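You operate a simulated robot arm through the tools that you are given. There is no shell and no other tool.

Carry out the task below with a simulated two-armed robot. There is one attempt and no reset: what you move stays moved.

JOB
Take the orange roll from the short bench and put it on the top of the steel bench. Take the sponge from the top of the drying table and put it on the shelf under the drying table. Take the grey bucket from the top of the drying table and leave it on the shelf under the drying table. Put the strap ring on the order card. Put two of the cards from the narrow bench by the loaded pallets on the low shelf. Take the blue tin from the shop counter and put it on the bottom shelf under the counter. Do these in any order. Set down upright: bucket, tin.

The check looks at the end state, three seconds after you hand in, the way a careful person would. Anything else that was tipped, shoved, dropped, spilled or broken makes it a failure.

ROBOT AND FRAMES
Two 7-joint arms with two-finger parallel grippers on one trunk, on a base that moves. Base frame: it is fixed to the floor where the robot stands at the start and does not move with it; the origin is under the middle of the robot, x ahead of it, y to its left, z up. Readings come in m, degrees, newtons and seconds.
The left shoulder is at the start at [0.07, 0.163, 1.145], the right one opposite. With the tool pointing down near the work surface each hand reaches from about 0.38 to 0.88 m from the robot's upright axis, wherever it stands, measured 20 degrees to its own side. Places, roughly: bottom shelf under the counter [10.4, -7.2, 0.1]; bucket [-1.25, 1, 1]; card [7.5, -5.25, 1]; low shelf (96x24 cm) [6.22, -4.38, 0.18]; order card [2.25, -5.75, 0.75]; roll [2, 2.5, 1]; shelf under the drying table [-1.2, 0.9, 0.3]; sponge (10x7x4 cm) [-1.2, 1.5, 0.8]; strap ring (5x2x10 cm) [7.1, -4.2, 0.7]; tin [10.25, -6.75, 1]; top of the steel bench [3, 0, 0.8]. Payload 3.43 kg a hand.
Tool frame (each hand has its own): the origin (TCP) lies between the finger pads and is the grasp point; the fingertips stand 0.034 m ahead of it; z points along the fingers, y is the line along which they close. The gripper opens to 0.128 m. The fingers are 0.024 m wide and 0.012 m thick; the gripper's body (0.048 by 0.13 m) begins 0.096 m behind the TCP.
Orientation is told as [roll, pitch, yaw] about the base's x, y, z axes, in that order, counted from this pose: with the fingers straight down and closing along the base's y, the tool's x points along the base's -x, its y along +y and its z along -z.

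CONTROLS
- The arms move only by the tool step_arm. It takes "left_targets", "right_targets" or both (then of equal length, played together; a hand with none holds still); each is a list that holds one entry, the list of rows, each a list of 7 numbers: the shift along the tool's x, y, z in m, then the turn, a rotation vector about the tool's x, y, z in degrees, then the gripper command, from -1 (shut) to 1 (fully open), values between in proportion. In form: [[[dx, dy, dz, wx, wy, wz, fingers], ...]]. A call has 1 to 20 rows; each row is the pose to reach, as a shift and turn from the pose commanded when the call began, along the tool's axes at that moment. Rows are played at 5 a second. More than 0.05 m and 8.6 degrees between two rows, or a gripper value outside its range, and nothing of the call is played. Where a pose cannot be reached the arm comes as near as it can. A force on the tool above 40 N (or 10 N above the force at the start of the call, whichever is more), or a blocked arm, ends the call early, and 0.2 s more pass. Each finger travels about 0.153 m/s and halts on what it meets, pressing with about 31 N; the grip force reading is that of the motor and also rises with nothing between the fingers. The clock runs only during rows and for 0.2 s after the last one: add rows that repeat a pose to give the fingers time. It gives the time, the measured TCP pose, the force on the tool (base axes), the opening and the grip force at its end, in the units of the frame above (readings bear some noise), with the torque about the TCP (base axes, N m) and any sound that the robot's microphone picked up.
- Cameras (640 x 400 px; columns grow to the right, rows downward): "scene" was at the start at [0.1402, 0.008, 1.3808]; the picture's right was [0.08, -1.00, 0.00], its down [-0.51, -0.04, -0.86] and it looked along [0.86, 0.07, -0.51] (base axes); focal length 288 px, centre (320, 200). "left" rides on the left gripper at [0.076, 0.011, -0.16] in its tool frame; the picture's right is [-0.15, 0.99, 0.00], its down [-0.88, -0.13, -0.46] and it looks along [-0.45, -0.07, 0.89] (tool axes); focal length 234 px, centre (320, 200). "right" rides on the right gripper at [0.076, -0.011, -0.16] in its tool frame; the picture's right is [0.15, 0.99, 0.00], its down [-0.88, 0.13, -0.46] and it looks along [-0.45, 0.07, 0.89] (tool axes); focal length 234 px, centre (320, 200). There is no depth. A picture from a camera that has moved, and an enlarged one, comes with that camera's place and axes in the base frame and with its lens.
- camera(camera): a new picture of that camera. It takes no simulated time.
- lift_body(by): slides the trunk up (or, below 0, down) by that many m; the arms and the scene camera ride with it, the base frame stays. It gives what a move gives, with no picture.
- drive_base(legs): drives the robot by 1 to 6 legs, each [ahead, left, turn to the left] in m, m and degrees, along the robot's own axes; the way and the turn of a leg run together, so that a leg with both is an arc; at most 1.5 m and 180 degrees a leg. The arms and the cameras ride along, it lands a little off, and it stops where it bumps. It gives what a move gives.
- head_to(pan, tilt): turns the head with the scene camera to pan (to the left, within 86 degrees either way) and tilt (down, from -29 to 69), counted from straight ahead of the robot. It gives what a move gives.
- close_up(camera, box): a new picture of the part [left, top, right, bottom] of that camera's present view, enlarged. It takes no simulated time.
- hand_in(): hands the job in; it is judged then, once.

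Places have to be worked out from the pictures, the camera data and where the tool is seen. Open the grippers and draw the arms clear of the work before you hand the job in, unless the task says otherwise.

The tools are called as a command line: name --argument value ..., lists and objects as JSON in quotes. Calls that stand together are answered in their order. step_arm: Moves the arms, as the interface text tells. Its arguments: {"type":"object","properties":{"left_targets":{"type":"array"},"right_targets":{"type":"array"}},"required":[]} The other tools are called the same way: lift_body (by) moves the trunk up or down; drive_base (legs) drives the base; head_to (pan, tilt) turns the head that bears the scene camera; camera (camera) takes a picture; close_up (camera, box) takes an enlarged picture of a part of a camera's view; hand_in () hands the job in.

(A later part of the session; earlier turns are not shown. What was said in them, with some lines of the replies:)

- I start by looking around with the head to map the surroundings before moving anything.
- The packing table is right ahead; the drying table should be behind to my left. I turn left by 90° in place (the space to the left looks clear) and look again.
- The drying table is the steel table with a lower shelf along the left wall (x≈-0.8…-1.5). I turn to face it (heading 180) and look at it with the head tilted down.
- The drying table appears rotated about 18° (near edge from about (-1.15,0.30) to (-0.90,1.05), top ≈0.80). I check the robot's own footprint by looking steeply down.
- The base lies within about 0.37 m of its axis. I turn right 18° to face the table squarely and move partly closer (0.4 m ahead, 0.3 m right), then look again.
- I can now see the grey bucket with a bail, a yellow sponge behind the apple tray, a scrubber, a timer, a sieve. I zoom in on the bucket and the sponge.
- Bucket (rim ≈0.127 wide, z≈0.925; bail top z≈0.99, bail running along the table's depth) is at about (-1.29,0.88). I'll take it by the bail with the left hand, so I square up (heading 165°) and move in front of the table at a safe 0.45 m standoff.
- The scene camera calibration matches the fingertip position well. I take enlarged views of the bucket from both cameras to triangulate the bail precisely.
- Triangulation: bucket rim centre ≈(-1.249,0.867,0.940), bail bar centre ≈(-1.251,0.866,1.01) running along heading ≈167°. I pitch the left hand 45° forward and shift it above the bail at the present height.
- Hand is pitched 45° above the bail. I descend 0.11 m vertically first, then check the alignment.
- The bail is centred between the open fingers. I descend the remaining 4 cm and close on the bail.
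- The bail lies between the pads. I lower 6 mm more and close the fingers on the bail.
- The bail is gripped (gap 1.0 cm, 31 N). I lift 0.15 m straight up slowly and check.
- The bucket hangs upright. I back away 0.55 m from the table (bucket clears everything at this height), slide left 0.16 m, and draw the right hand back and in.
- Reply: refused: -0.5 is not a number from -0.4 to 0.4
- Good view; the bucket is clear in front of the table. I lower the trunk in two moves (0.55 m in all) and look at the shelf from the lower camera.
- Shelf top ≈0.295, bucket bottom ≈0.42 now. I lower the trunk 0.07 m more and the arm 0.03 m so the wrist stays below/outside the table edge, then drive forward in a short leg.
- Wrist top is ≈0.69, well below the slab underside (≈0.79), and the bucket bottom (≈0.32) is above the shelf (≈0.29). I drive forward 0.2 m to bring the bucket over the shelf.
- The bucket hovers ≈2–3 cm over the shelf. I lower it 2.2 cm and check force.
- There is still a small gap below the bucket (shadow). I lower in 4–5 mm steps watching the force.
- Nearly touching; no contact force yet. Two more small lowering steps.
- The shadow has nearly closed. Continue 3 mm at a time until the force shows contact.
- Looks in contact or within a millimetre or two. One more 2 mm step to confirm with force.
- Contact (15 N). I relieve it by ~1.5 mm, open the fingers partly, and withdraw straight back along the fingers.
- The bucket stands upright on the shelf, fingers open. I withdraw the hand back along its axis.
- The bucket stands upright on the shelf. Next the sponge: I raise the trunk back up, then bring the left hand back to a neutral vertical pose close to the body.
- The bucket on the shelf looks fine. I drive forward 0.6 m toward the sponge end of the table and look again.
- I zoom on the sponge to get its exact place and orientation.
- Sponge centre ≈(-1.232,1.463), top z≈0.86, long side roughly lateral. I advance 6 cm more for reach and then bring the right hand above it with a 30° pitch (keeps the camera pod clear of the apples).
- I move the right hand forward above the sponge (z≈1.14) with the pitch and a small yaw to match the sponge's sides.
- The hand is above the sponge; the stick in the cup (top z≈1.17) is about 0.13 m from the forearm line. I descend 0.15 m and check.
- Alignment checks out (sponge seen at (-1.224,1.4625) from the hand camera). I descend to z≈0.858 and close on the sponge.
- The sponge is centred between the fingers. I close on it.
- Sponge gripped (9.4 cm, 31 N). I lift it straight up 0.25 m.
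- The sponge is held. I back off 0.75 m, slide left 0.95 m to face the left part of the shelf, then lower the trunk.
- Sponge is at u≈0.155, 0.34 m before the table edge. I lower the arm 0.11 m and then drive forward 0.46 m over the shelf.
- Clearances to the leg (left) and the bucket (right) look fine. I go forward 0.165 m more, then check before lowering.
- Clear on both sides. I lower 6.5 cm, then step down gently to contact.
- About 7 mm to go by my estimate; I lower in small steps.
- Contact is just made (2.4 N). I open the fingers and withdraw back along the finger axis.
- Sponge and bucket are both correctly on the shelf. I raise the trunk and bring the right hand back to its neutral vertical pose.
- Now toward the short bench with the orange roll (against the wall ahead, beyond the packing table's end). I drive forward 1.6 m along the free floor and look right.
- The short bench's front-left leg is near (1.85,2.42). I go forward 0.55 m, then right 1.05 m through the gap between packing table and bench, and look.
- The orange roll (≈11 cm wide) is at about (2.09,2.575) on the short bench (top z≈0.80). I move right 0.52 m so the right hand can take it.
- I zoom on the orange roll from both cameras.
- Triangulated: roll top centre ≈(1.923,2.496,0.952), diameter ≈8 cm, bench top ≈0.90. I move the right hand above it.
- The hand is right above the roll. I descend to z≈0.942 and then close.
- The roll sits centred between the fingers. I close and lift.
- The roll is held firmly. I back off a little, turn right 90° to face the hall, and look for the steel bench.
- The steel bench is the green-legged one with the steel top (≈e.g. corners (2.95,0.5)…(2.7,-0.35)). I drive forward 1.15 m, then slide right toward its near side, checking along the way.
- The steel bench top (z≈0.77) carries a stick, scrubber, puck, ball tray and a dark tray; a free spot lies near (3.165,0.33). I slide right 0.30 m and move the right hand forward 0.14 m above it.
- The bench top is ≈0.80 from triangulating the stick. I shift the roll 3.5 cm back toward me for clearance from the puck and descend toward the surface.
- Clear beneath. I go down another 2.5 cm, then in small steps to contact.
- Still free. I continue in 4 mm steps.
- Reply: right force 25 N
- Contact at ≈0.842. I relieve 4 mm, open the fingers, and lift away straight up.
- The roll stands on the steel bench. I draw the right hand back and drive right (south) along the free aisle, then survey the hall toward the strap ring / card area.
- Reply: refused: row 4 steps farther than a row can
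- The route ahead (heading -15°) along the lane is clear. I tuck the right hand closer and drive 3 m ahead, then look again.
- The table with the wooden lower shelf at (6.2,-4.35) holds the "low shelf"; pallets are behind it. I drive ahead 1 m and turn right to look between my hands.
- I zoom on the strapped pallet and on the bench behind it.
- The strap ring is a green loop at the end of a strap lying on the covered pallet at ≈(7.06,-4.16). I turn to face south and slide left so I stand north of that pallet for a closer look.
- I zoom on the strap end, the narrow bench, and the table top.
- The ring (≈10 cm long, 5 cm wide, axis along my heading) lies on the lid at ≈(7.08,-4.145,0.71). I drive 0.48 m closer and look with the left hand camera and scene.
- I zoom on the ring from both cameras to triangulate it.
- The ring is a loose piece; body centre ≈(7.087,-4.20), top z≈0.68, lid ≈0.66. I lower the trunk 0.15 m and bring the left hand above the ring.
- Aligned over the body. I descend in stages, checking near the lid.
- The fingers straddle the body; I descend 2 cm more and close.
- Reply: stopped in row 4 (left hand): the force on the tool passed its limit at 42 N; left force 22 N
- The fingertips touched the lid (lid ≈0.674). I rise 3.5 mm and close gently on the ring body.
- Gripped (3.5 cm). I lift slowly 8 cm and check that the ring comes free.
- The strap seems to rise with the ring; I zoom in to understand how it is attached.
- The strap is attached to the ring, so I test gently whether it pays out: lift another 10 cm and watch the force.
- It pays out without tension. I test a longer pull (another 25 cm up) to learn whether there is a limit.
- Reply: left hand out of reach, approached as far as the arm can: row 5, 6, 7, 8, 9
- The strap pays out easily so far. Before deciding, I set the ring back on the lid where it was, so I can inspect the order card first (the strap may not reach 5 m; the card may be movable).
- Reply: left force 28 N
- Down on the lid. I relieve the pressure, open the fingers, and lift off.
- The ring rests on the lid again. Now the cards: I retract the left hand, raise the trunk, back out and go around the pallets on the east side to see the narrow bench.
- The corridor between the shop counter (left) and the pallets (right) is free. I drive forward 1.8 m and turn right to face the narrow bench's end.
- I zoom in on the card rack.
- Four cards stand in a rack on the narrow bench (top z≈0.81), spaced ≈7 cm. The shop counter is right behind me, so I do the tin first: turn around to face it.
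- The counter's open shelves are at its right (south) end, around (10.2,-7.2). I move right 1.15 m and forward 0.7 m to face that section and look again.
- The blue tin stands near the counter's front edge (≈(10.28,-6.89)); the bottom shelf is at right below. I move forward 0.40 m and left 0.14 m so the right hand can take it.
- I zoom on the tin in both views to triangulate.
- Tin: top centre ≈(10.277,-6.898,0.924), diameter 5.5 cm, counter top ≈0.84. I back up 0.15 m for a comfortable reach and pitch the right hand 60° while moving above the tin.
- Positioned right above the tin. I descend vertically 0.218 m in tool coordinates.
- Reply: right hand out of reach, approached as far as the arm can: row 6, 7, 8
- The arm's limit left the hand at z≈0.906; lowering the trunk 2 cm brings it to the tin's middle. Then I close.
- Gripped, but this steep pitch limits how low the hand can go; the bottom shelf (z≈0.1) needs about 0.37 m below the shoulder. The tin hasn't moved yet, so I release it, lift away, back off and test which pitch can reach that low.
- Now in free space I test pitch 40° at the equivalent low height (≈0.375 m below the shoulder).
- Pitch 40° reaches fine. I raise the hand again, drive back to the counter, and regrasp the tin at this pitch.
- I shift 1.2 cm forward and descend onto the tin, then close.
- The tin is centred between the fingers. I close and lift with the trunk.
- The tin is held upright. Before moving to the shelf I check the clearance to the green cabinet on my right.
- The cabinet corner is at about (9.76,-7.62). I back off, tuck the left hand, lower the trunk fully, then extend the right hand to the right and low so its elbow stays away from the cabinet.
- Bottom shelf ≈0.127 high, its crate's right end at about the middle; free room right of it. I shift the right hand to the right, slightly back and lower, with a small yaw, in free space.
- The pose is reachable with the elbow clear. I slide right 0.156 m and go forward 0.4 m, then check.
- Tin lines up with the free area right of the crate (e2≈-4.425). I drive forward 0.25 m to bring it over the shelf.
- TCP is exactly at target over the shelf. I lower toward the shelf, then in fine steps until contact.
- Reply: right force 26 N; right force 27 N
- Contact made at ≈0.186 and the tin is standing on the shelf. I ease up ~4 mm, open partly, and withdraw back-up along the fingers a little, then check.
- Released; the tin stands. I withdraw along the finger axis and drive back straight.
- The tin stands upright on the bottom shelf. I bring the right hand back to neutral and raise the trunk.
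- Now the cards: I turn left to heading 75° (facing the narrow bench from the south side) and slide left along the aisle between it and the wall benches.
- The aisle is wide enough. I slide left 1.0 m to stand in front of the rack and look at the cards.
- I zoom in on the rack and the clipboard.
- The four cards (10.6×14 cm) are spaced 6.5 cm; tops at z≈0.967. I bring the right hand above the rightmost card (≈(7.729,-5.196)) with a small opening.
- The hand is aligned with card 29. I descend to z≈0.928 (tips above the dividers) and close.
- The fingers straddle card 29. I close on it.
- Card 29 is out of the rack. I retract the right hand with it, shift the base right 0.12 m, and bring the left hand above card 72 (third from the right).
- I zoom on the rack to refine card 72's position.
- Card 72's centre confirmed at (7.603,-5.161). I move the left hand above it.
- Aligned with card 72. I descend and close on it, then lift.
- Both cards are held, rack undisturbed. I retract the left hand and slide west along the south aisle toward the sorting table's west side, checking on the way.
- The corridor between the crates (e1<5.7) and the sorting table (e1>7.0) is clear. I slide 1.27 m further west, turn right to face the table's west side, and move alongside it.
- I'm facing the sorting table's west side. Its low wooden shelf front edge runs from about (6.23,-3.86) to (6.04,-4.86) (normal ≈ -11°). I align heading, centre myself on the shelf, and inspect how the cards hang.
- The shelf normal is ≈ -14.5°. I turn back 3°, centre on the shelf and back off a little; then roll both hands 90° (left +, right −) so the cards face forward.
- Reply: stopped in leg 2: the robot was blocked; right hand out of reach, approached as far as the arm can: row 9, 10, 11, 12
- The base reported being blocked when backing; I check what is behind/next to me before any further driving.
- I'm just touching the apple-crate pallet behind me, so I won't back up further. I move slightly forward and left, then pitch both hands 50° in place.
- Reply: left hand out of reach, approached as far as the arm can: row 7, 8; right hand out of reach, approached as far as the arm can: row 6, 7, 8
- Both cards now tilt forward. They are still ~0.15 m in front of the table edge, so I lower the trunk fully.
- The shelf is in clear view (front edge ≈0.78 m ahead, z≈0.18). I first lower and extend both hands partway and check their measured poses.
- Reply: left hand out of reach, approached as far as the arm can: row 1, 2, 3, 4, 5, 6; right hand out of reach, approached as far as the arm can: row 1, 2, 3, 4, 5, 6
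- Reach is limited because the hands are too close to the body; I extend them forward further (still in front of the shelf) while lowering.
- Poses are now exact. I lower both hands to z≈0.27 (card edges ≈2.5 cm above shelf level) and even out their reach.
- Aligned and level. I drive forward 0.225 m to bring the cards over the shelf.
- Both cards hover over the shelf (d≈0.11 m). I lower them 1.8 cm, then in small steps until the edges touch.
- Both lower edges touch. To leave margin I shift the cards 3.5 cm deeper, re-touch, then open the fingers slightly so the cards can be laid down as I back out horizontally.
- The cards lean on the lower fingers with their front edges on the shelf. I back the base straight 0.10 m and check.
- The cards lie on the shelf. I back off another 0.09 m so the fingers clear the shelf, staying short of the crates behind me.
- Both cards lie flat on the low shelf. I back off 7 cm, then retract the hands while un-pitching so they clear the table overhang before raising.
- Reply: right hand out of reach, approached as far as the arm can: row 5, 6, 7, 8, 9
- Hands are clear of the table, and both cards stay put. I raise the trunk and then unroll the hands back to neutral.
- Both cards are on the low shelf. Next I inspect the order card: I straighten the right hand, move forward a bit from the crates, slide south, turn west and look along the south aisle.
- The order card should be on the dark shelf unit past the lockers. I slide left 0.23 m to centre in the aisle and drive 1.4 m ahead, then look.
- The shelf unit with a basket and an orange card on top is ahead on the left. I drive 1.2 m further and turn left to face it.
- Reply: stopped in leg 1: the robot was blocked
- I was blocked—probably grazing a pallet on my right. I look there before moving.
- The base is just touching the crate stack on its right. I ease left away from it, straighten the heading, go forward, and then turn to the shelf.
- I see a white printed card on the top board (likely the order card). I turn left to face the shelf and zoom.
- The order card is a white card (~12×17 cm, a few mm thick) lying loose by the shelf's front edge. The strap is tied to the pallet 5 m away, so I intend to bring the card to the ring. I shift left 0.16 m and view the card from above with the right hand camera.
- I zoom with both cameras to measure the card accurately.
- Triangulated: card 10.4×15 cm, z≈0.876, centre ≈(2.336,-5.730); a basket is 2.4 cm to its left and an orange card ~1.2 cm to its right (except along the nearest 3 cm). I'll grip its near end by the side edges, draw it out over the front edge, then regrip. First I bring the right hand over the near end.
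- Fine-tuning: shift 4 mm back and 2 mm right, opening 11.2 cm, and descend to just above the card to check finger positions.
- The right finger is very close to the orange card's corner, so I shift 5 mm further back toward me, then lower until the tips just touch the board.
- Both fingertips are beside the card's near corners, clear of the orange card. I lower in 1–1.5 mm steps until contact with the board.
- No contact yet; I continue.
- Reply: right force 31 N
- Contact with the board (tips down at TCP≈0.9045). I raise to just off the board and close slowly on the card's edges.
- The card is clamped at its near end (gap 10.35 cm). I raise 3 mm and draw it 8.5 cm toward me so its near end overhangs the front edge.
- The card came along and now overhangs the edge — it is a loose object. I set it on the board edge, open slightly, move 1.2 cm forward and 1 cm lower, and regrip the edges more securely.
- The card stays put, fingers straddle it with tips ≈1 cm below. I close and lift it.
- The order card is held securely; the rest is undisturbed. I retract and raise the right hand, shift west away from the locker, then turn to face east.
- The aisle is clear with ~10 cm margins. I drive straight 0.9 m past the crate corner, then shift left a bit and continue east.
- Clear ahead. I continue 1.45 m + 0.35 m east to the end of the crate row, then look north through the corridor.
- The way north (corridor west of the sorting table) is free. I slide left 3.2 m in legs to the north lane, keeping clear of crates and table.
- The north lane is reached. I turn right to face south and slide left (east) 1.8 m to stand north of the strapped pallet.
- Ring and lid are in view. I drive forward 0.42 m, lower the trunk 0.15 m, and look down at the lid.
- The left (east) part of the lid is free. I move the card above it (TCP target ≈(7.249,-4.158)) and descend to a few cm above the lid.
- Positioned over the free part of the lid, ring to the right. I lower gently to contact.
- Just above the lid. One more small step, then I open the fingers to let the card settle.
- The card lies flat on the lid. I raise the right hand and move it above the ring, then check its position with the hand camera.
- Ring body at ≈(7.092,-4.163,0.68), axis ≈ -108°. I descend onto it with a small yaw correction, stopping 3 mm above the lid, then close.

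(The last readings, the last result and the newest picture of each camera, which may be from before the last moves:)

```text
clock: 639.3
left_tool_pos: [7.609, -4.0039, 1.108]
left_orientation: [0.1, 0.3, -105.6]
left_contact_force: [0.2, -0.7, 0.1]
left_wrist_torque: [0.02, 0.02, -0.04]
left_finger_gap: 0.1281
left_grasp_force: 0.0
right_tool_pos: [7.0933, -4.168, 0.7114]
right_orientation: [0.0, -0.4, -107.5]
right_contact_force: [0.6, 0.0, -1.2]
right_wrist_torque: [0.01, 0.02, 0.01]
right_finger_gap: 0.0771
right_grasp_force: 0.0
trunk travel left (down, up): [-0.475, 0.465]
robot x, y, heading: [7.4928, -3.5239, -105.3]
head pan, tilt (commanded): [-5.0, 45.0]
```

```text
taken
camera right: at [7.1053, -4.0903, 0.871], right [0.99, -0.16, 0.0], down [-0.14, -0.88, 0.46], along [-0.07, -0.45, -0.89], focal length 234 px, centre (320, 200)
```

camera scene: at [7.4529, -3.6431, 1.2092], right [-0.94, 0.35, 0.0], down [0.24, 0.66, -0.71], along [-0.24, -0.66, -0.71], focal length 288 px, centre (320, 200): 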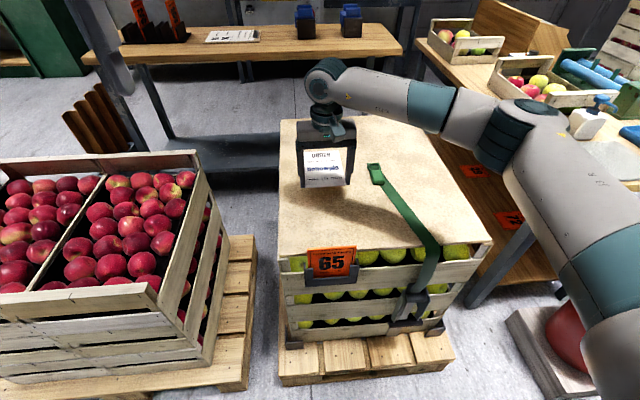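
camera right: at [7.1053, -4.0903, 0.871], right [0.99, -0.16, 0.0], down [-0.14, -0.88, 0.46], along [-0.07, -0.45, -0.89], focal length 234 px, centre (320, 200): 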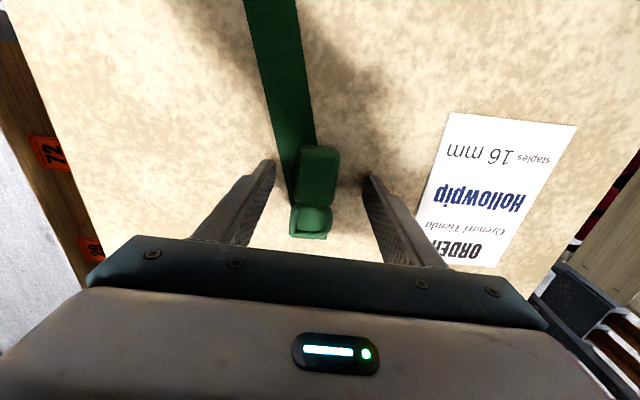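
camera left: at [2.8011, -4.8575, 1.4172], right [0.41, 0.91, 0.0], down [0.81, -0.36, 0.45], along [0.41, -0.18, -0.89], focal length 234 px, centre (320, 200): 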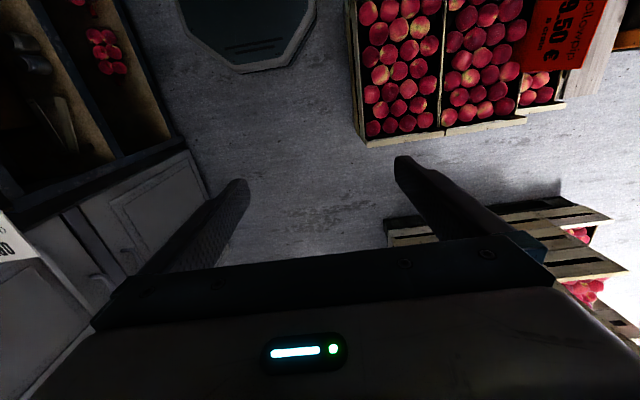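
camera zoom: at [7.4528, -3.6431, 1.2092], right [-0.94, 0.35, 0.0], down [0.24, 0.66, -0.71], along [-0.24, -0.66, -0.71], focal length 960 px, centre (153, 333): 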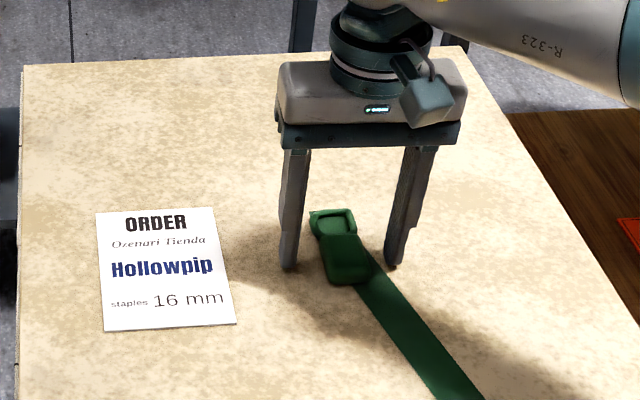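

The ring body is between the fingers. I close and lift 8 cm.

step_arm --right_targets '[[[0, 0, 0.001, 0, 0, 0, 0.0], [0, 0, 0.001, 0, 0, 0, -0.4], [0, 0, 0.001, 0, 0, 0, -0.8], [0, 0, 0.001, 0, 0, 0, -1], [0, 0, 0.001, 0, 0, 0, -1]]]'

step_arm --right_targets '[[[0, 0, -0.01, 0, 0, 0, -1], [0, 0, -0.03, 0, 0, 0, -1], [0, 0, -0.05, 0, 0, 0, -1], [0, 0, -0.07, 0, 0, 0, -1], [0, 0, -0.07, 0, 0, 0, -1]]]'

close_up --camera "scene" --box '[270, 80, 450, 220]'

camera --camera "right"

```text
clock: 640.5
left_tool_pos: [7.6077, -4.0044, 1.1074]
left_orientation: [0.1, 0.3, -105.6]
left_contact_force: [0.7, 0.9, 0.4]
left_wrist_torque: [0.01, 0.0, 0.0]
left_finger_gap: 0.1279
left_grasp_force: 0.0
right_tool_pos: [7.0931, -4.1676, 0.7098]
right_orientation: [0.2, -0.2, -107.6]
right_contact_force: [-0.3, -0.4, 0.7]
right_wrist_torque: [-0.03, 0.04, 0.04]
right_finger_gap: 0.0352
right_grasp_force: 30.9
trunk travel left (down, up): [-0.475, 0.465]
robot x, y, heading: [7.4933, -3.5214, -105.5]
head pan, tilt (commanded): [-5.0, 45.0]
```

```text
clock: 641.7
left_tool_pos: [7.6079, -4.0048, 1.1078]
left_orientation: [0.2, 0.3, -105.6]
left_contact_force: [0.3, -1.0, -0.8]
left_wrist_torque: [0.01, 0.01, -0.02]
left_finger_gap: 0.1279
left_grasp_force: 0.1
right_tool_pos: [7.0931, -4.1665, 0.7807]
right_orientation: [0.1, -0.3, -107.7]
right_contact_force: [-0.8, 0.0, -0.4]
right_wrist_torque: [0.02, 0.0, 0.01]
right_finger_gap: 0.035
right_grasp_force: 30.9
trunk travel left (down, up): [-0.475, 0.465]
robot x, y, heading: [7.4938, -3.5215, -105.2]
head pan, tilt (commanded): [-5.0, 45.0]
```

```text
2.86 times, centred on (360, 150) of scene
camera zoom: at [7.4525, -3.6435, 1.2091], right [-0.94, 0.35, 0.0], down [0.24, 0.66, -0.71], along [-0.24, -0.66, -0.71], focal length 822 px, centre (206, 343)
```

zoom: 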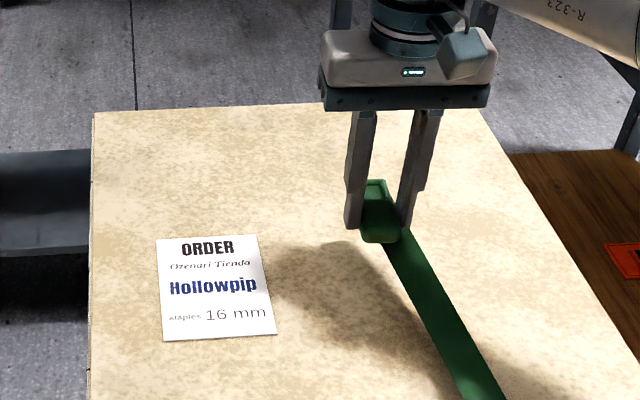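

```text
taken
camera right: at [7.1051, -4.0894, 0.9403], right [0.99, -0.16, 0.0], down [-0.14, -0.88, 0.46], along [-0.07, -0.45, -0.89], focal length 234 px, centre (320, 200)
```

right: 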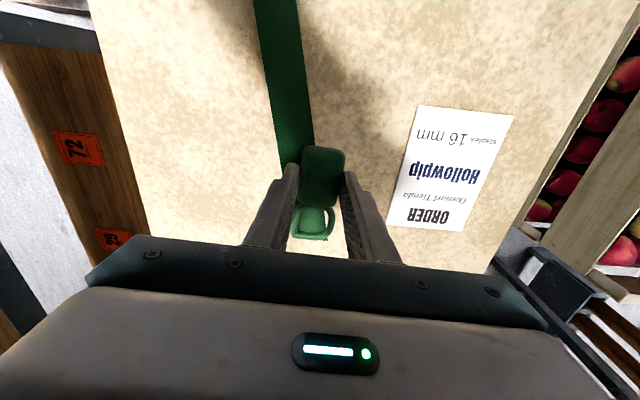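

The ring is gripped. Card centre is ≈(7.24,-4.206); I move the ring over it and lower gently to contact.

step_arm --right_targets '[[[0.004, 0.025, 0, 0, 0, 0, -1], [0.008, 0.05, 0, 0, 0, 0, -1], [0.012, 0.075, 0, 0, 0, 0, -1], [0.016, 0.1, 0, 0, 0, 0, -1], [0.02, 0.125, 0, 0, 0, 0, -1], [0.0247, 0.152, 0, 0, 0, 0, -1], [0.0247, 0.152, 0.02, 0, 0, 0, -1], [0.0247, 0.152, 0.04, 0, 0, 0, -1], [0.0247, 0.152, 0.055, 0, 0, 0, -1], [0.0247, 0.152, 0.055, 0, 0, 0, -1]]]'

close_up --camera "scene" --box '[270, 80, 450, 220]'

camera --camera "right"

```text
clock: 643.9
left_tool_pos: [7.608, -4.0043, 1.1087]
left_orientation: [0.1, 0.3, -105.6]
left_contact_force: [0.0, -0.2, 0.1]
left_wrist_torque: [-0.02, -0.02, -0.02]
left_finger_gap: 0.128
left_grasp_force: 0.0
right_tool_pos: [7.2452, -4.1907, 0.7253]
right_orientation: [-0.1, -0.3, -107.4]
right_contact_force: [-1.3, -0.4, -0.5]
right_wrist_torque: [0.01, -0.03, -0.02]
right_finger_gap: 0.0349
right_grasp_force: 31.3
trunk travel left (down, up): [-0.475, 0.465]
robot x, y, heading: [7.495, -3.516, -105.3]
head pan, tilt (commanded): [-5.0, 45.0]
```

```text
2.86 times, centred on (360, 150) of scene
camera zoom: at [7.4529, -3.6432, 1.2092], right [-0.94, 0.34, 0.0], down [0.24, 0.66, -0.71], along [-0.24, -0.66, -0.71], focal length 822 px, centre (206, 343)
```

zoom: 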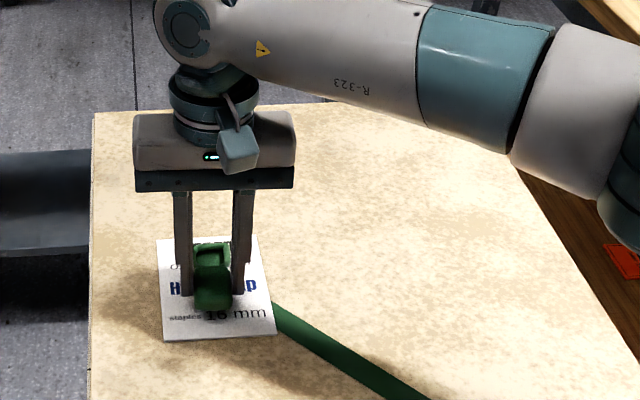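

```text
taken
camera right: at [7.2573, -4.114, 0.8844], right [0.99, -0.16, 0.0], down [-0.14, -0.88, 0.46], along [-0.07, -0.45, -0.89], focal length 234 px, centre (320, 200)
```

right: 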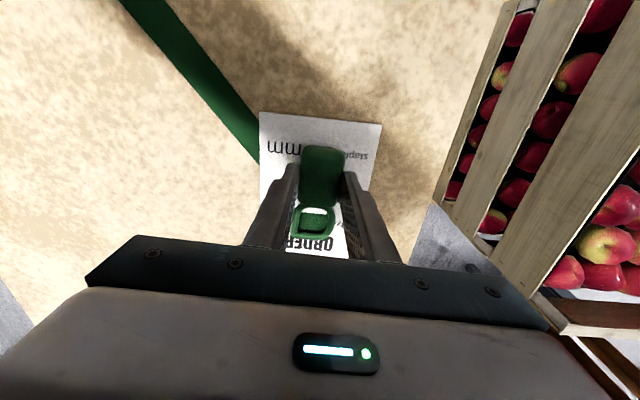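

Ring is over the card. I lower the last centimetre in small steps.

step_arm --right_targets '[[[0, 0, 0.004, 0, 0, 0, -1], [0, 0, 0.008, 0, 0, 0, -1], [0, 0, 0.008, 0, 0, 0, -1]]]'

step_arm --right_targets '[[[0, 0, 0.002, 0, 0, 0, -1], [0, 0, 0.002, 0, 0, 0, -1]]]'

step_arm --right_targets '[[[0, 0, 0.002, 0, 0, 0, -1], [0, 0, 0.002, 0, 0, 0, -1]]]'

close_up --camera "scene" --box '[280, 130, 400, 220]'

```text
clock: 644.7
left_tool_pos: [7.6084, -4.0049, 1.1074]
left_orientation: [0.3, 0.2, -105.6]
left_contact_force: [-0.3, -0.3, -0.6]
left_wrist_torque: [-0.01, -0.01, -0.02]
left_finger_gap: 0.128
left_grasp_force: 0.0
right_tool_pos: [7.2455, -4.1916, 0.7165]
right_orientation: [0.2, -0.2, -107.5]
right_contact_force: [-0.4, -0.3, -1.3]
right_wrist_torque: [0.01, -0.03, 0.01]
right_finger_gap: 0.0354
right_grasp_force: 31.4
trunk travel left (down, up): [-0.475, 0.465]
robot x, y, heading: [7.4929, -3.5168, -105.1]
head pan, tilt (commanded): [-5.0, 45.0]
```

```text
clock: 645.3
left_tool_pos: [7.6077, -4.0051, 1.1076]
left_orientation: [0.2, 0.3, -105.5]
left_contact_force: [-0.3, 0.4, -0.4]
left_wrist_torque: [0.01, -0.03, 0.01]
left_finger_gap: 0.1278
left_grasp_force: 0.0
right_tool_pos: [7.2447, -4.1897, 0.7144]
right_orientation: [0.2, -0.3, -107.5]
right_contact_force: [-0.4, -1.4, -0.7]
right_wrist_torque: [-0.02, 0.0, 0.01]
right_finger_gap: 0.035
right_grasp_force: 31.4
trunk travel left (down, up): [-0.475, 0.465]
robot x, y, heading: [7.4954, -3.5178, -105.2]
head pan, tilt (commanded): [-5.0, 45.0]
```

```text
clock: 645.9
left_tool_pos: [7.609, -4.003, 1.1077]
left_orientation: [0.2, 0.3, -105.6]
left_contact_force: [1.3, 0.2, -0.1]
left_wrist_torque: [-0.01, 0.0, 0.0]
left_finger_gap: 0.128
left_grasp_force: 0.0
right_tool_pos: [7.2449, -4.1896, 0.7138]
right_orientation: [0.2, -0.3, -107.5]
right_contact_force: [0.5, 0.1, 0.9]
right_wrist_torque: [0.0, 0.03, -0.02]
right_finger_gap: 0.0351
right_grasp_force: 31.0
trunk travel left (down, up): [-0.475, 0.465]
robot x, y, heading: [7.4893, -3.5227, -105.4]
head pan, tilt (commanded): [-5.0, 45.0]
```

```text
4.44 times, centred on (340, 175) of scene
camera zoom: at [7.4528, -3.6431, 1.2092], right [-0.94, 0.35, 0.0], down [0.24, 0.66, -0.71], along [-0.24, -0.66, -0.71], focal length 1279 px, centre (231, 311)
```

zoom: 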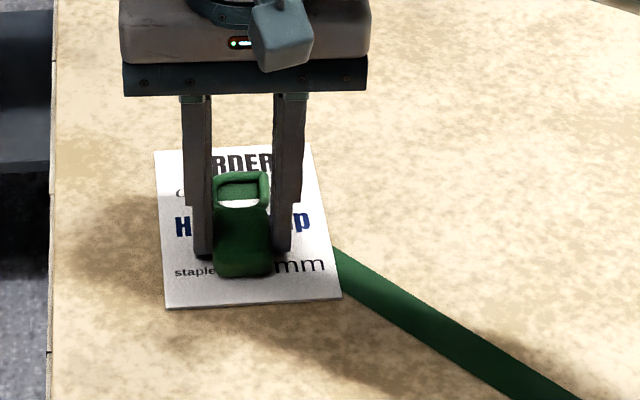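

Contact is beginning at TCP≈0.7138. One more small step, then I open.

step_arm --right_targets '[[[0, 0, 0.0015, 0, 0, 0, -1], [0, 0, 0.0015, 0, 0, 0, -1]]]'

step_arm --right_targets '[[[0, 0, -0.0005, 0, 0, 0, -0.7], [0, 0, -0.0005, 0, 0, 0, -0.35], [0, 0, -0.0005, 0, 0, 0, 0.0], [0, 0, -0.0005, 0, 0, 0, 0.1], [0, 0, -0.0005, 0, 0, 0, 0.1]]]'

close_up --camera "scene" --box '[280, 130, 400, 220]'

```text
clock: 646.5
left_tool_pos: [7.6088, -4.0032, 1.1071]
left_orientation: [0.2, 0.2, -105.5]
left_contact_force: [-0.7, 0.0, -0.5]
left_wrist_torque: [-0.01, 0.03, -0.02]
left_finger_gap: 0.1279
left_grasp_force: 0.0
right_tool_pos: [7.2461, -4.1893, 0.7128]
right_orientation: [0.1, -0.4, -107.6]
right_contact_force: [-0.3, 0.0, 7.8]
right_wrist_torque: [-0.03, 0.01, 0.02]
right_finger_gap: 0.0352
right_grasp_force: 30.4
trunk travel left (down, up): [-0.475, 0.465]
robot x, y, heading: [7.494, -3.5173, -105.2]
head pan, tilt (commanded): [-5.0, 45.0]
```

```text
clock: 647.7
left_tool_pos: [7.6079, -4.0056, 1.108]
left_orientation: [0.2, 0.2, -105.5]
left_contact_force: [0.4, 0.1, 0.1]
left_wrist_torque: [0.02, 0.01, 0.0]
left_finger_gap: 0.1281
left_grasp_force: 0.0
right_tool_pos: [7.2451, -4.1895, 0.7114]
right_orientation: [0.0, -0.3, -107.5]
right_contact_force: [-0.1, 0.3, 0.3]
right_wrist_torque: [0.0, 0.04, 0.0]
right_finger_gap: 0.0704
right_grasp_force: 0.0
trunk travel left (down, up): [-0.475, 0.465]
robot x, y, heading: [7.494, -3.5197, -105.3]
head pan, tilt (commanded): [-5.0, 45.0]
```

```text
4.44 times, centred on (340, 175) of scene
camera zoom: at [7.4528, -3.6433, 1.2092], right [-0.94, 0.35, 0.0], down [0.24, 0.66, -0.71], along [-0.24, -0.66, -0.71], focal length 1279 px, centre (231, 311)
```

zoom: 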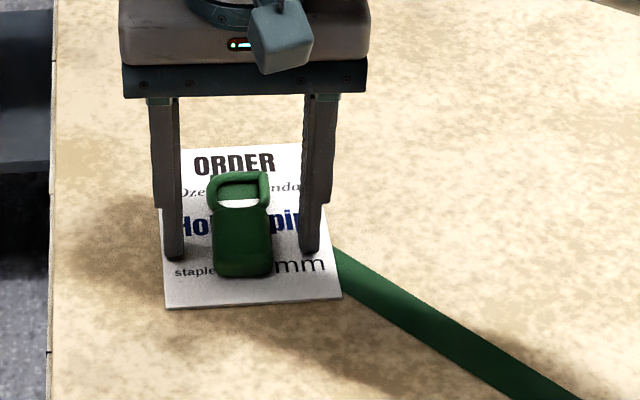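

The ring rests on the card. I lift the hand straight up and check that it stays.

step_arm --right_targets '[[[0, 0, -0.01, 0, 0, 0, 0.1], [0, 0, -0.03, 0, 0, 0, 0.1], [0, 0, -0.07, 0, 0, 0, 0.1], [0, 0, -0.11, 0, 0, 0, 0.1], [0, 0, -0.15, 0, 0, 0, 0.1], [0, 0, -0.19, 0, 0, 0, 0.1], [0, 0, -0.23, 0, 0, 0, 0.1], [0, 0, -0.23, 0, 0, 0, 0.1], [0, 0, -0.23, 0, 0, 0, 0.1], [0, 0, -0.23, 0, 0, 0, 0.1], [0, 0, -0.23, 0, 0, 0, 0.1]]]'

close_up --camera "scene" --box '[270, 110, 430, 250]'

camera --camera "right"

```text
clock: 650.1
left_tool_pos: [7.6085, -4.0048, 1.1078]
left_orientation: [0.3, 0.3, -105.5]
left_contact_force: [-0.1, -0.9, -0.2]
left_wrist_torque: [0.02, -0.02, 0.0]
left_finger_gap: 0.1282
left_grasp_force: 0.0
right_tool_pos: [7.2459, -4.1879, 0.9416]
right_orientation: [0.0, -0.3, -107.6]
right_contact_force: [0.5, 0.3, 0.4]
right_wrist_torque: [0.0, 0.02, 0.03]
right_finger_gap: 0.0704
right_grasp_force: 0.1
trunk travel left (down, up): [-0.475, 0.465]
robot x, y, heading: [7.494, -3.5198, -105.0]
head pan, tilt (commanded): [-5.0, 45.0]
```

```text
2.86 times, centred on (350, 180) of scene
camera zoom: at [7.4528, -3.6432, 1.2092], right [-0.94, 0.35, 0.0], down [0.24, 0.66, -0.71], along [-0.24, -0.66, -0.71], focal length 822 px, centre (234, 257)
```

zoom: 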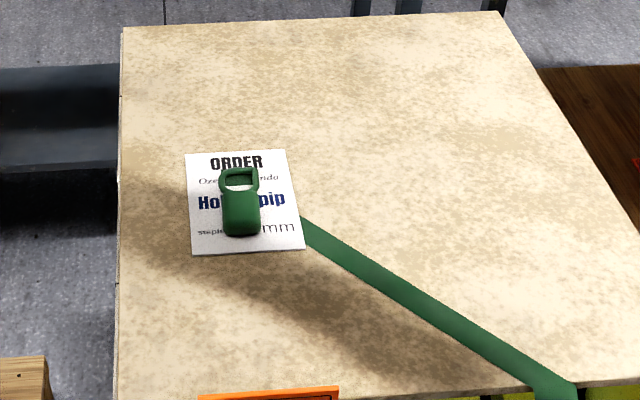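

```text
taken
camera right: at [7.2583, -4.1117, 1.102], right [0.99, -0.16, 0.0], down [-0.14, -0.88, 0.46], along [-0.07, -0.45, -0.89], focal length 234 px, centre (320, 200)
```

right: 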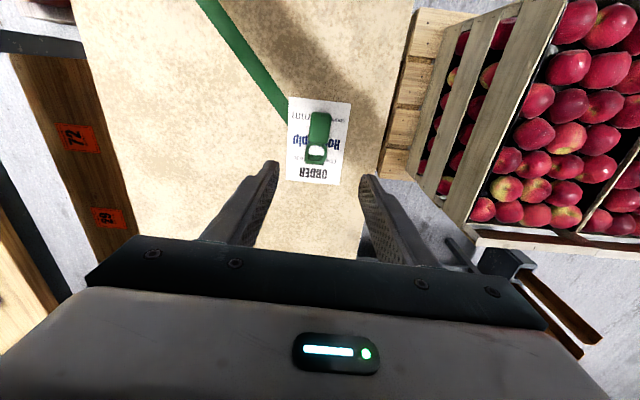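

The ring rests on the order card. I open the grippers, retract the right hand, back the robot away, and take a last look.

step_arm --right_targets '[[[0.035, -0.02, -0.02, 0, 0, 0, 0.4], [0.07, -0.04, -0.04, 0, 0, 0, 0.7], [0.105, -0.06, -0.06, 0, 0, 0, 1], [0.14, -0.08, -0.08, 0, 0, 0, 1], [0.175, -0.1, -0.1, 0, 0, 0, 1], [0.21, -0.12, -0.12, 0, 0, 0, 1], [0.245, -0.13, -0.13, 0, 0, 0, 1], [0.28, -0.13, -0.14, 0, 0, 0, 1], [0.28, -0.13, -0.14, 0, 0, 0, 1]]]'

lift_body --by 0.15

drive_base --legs '[[-0.5, 0, 0]]'

head_to --pan -10 --tilt 30

camera --camera "scene"

close_up --camera "scene" --box '[270, 150, 430, 330]'

```text
clock: 652.1
left_tool_pos: [7.6082, -4.006, 1.1065]
left_orientation: [0.2, 0.3, -105.7]
left_contact_force: [-1.0, 0.5, 0.1]
left_wrist_torque: [-0.02, 0.0, 0.03]
left_finger_gap: 0.128
left_grasp_force: 0.2
right_tool_pos: [7.2064, -3.8823, 1.0805]
right_orientation: [0.1, -0.2, -107.6]
right_contact_force: [-0.4, -0.1, 0.0]
right_wrist_torque: [0.01, -0.02, 0.01]
right_finger_gap: 0.128
right_grasp_force: 0.0
trunk travel left (down, up): [-0.475, 0.465]
robot x, y, heading: [7.4924, -3.519, -105.3]
head pan, tilt (commanded): [-5.0, 45.0]
```

```text
clock: 653.8
left_tool_pos: [7.6079, -4.0052, 1.2568]
left_orientation: [0.2, 0.3, -105.7]
left_contact_force: [1.0, 0.0, 0.4]
left_wrist_torque: [0.01, -0.01, 0.0]
left_finger_gap: 0.128
left_grasp_force: 0.1
right_tool_pos: [7.205, -3.8816, 1.2313]
right_orientation: [0.1, -0.3, -107.7]
right_contact_force: [-0.5, -0.4, 0.5]
right_wrist_torque: [0.01, 0.03, 0.01]
right_finger_gap: 0.1282
right_grasp_force: 0.1
trunk travel left (down, up): [-0.625, 0.315]
robot x, y, heading: [7.4939, -3.5174, -105.3]
head pan, tilt (commanded): [-5.0, 45.0]
```

```text
clock: 656.8
left_tool_pos: [7.737, -3.5242, 1.2566]
left_orientation: [0.3, 0.3, -105.9]
left_contact_force: [0.2, 0.2, 0.0]
left_wrist_torque: [0.02, -0.03, 0.0]
left_finger_gap: 0.128
left_grasp_force: 0.0
right_tool_pos: [7.336, -3.3986, 1.2306]
right_orientation: [0.1, -0.3, -107.8]
right_contact_force: [-0.6, -0.7, 0.4]
right_wrist_torque: [-0.01, -0.02, -0.02]
right_finger_gap: 0.1279
right_grasp_force: 0.1
trunk travel left (down, up): [-0.625, 0.315]
robot x, y, heading: [7.6258, -3.0371, -105.4]
head pan, tilt (commanded): [-5.0, 45.0]
```

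```text
clock: 657.5
left_tool_pos: [7.7373, -3.5223, 1.2573]
left_orientation: [0.3, 0.3, -105.8]
left_contact_force: [0.6, -0.6, 0.7]
left_wrist_torque: [-0.03, -0.01, 0.0]
left_finger_gap: 0.128
left_grasp_force: 0.2
right_tool_pos: [7.3358, -3.3978, 1.2308]
right_orientation: [0.1, -0.3, -107.9]
right_contact_force: [-1.3, 0.5, 0.4]
right_wrist_torque: [-0.01, 0.0, -0.01]
right_finger_gap: 0.1279
right_grasp_force: 0.0
trunk travel left (down, up): [-0.625, 0.315]
robot x, y, heading: [7.6248, -3.0342, -105.6]
head pan, tilt (commanded): [-10.0, 30.0]
```

```text
taken
camera scene: at [7.5739, -3.166, 1.3817], right [-0.9, 0.43, 0.0], down [0.22, 0.45, -0.87], along [-0.37, -0.78, -0.5], focal length 288 px, centre (320, 200)
```

scene: 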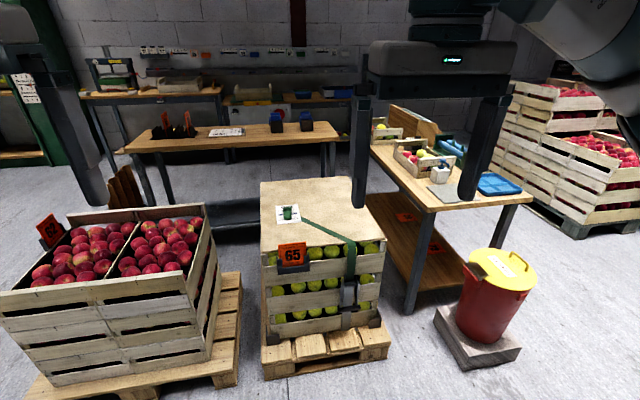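

```text
2.22 times, centred on (350, 240) of scene
camera zoom: at [7.5739, -3.166, 1.3817], right [-0.9, 0.43, 0.0], down [0.22, 0.45, -0.87], along [-0.37, -0.78, -0.5], focal length 640 px, centre (253, 111)
```

zoom: 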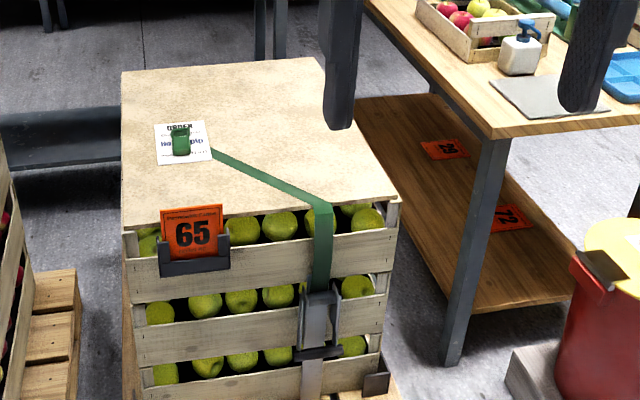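

Everything checks out from what I can see: the ring is on the order card on the pallet lid, cards 29 and 72 are on the low shelf, and the grippers are open and clear. The roll, sponge, bucket and tin were seen in place when I set them down. I hand in.

hand_in

```text
The job is handed in.
```

I've handed the job in with all six items placed. I saw each one in place when I set it down, but I don't have the judge's result.

| Item | Where it is now |
|---|---|
| Orange roll | On top of the steel bench, in a free spot between the puck and the scrubber |
| Sponge | On the shelf under the drying table, lying flat |
| Grey bucket | On the shelf under the drying table, upright |
| Strap ring | On the order card |
| Cards 29 and 72 | Flat on the low shelf under the sorting table |
| Blue tin | On the bottom shelf under the counter, upright |

Three things could affect the judging:

- **Order card moved:** the ring is fixed to the strap on the pallet, about 5 m from where the order card lay. I brought the card to the pallet lid and put the ring on it there, rather than pulling the strap across the hall. I did not test how far the strap would reach.
- **Two bumps:** the base touched the apple-crate pallets twice, once backing up by the sorting table and once in the aisle by the lockers. I saw nothing displaced in the pictures afterwards, but I can't rule out a small shift.
- **Fingertips on the lid:** while picking up the ring, the left fingertips pressed on the pallet lid at about 42 N before the call stopped. I saw no damage.

Both grippers are open and the robot is backed clear of the work.
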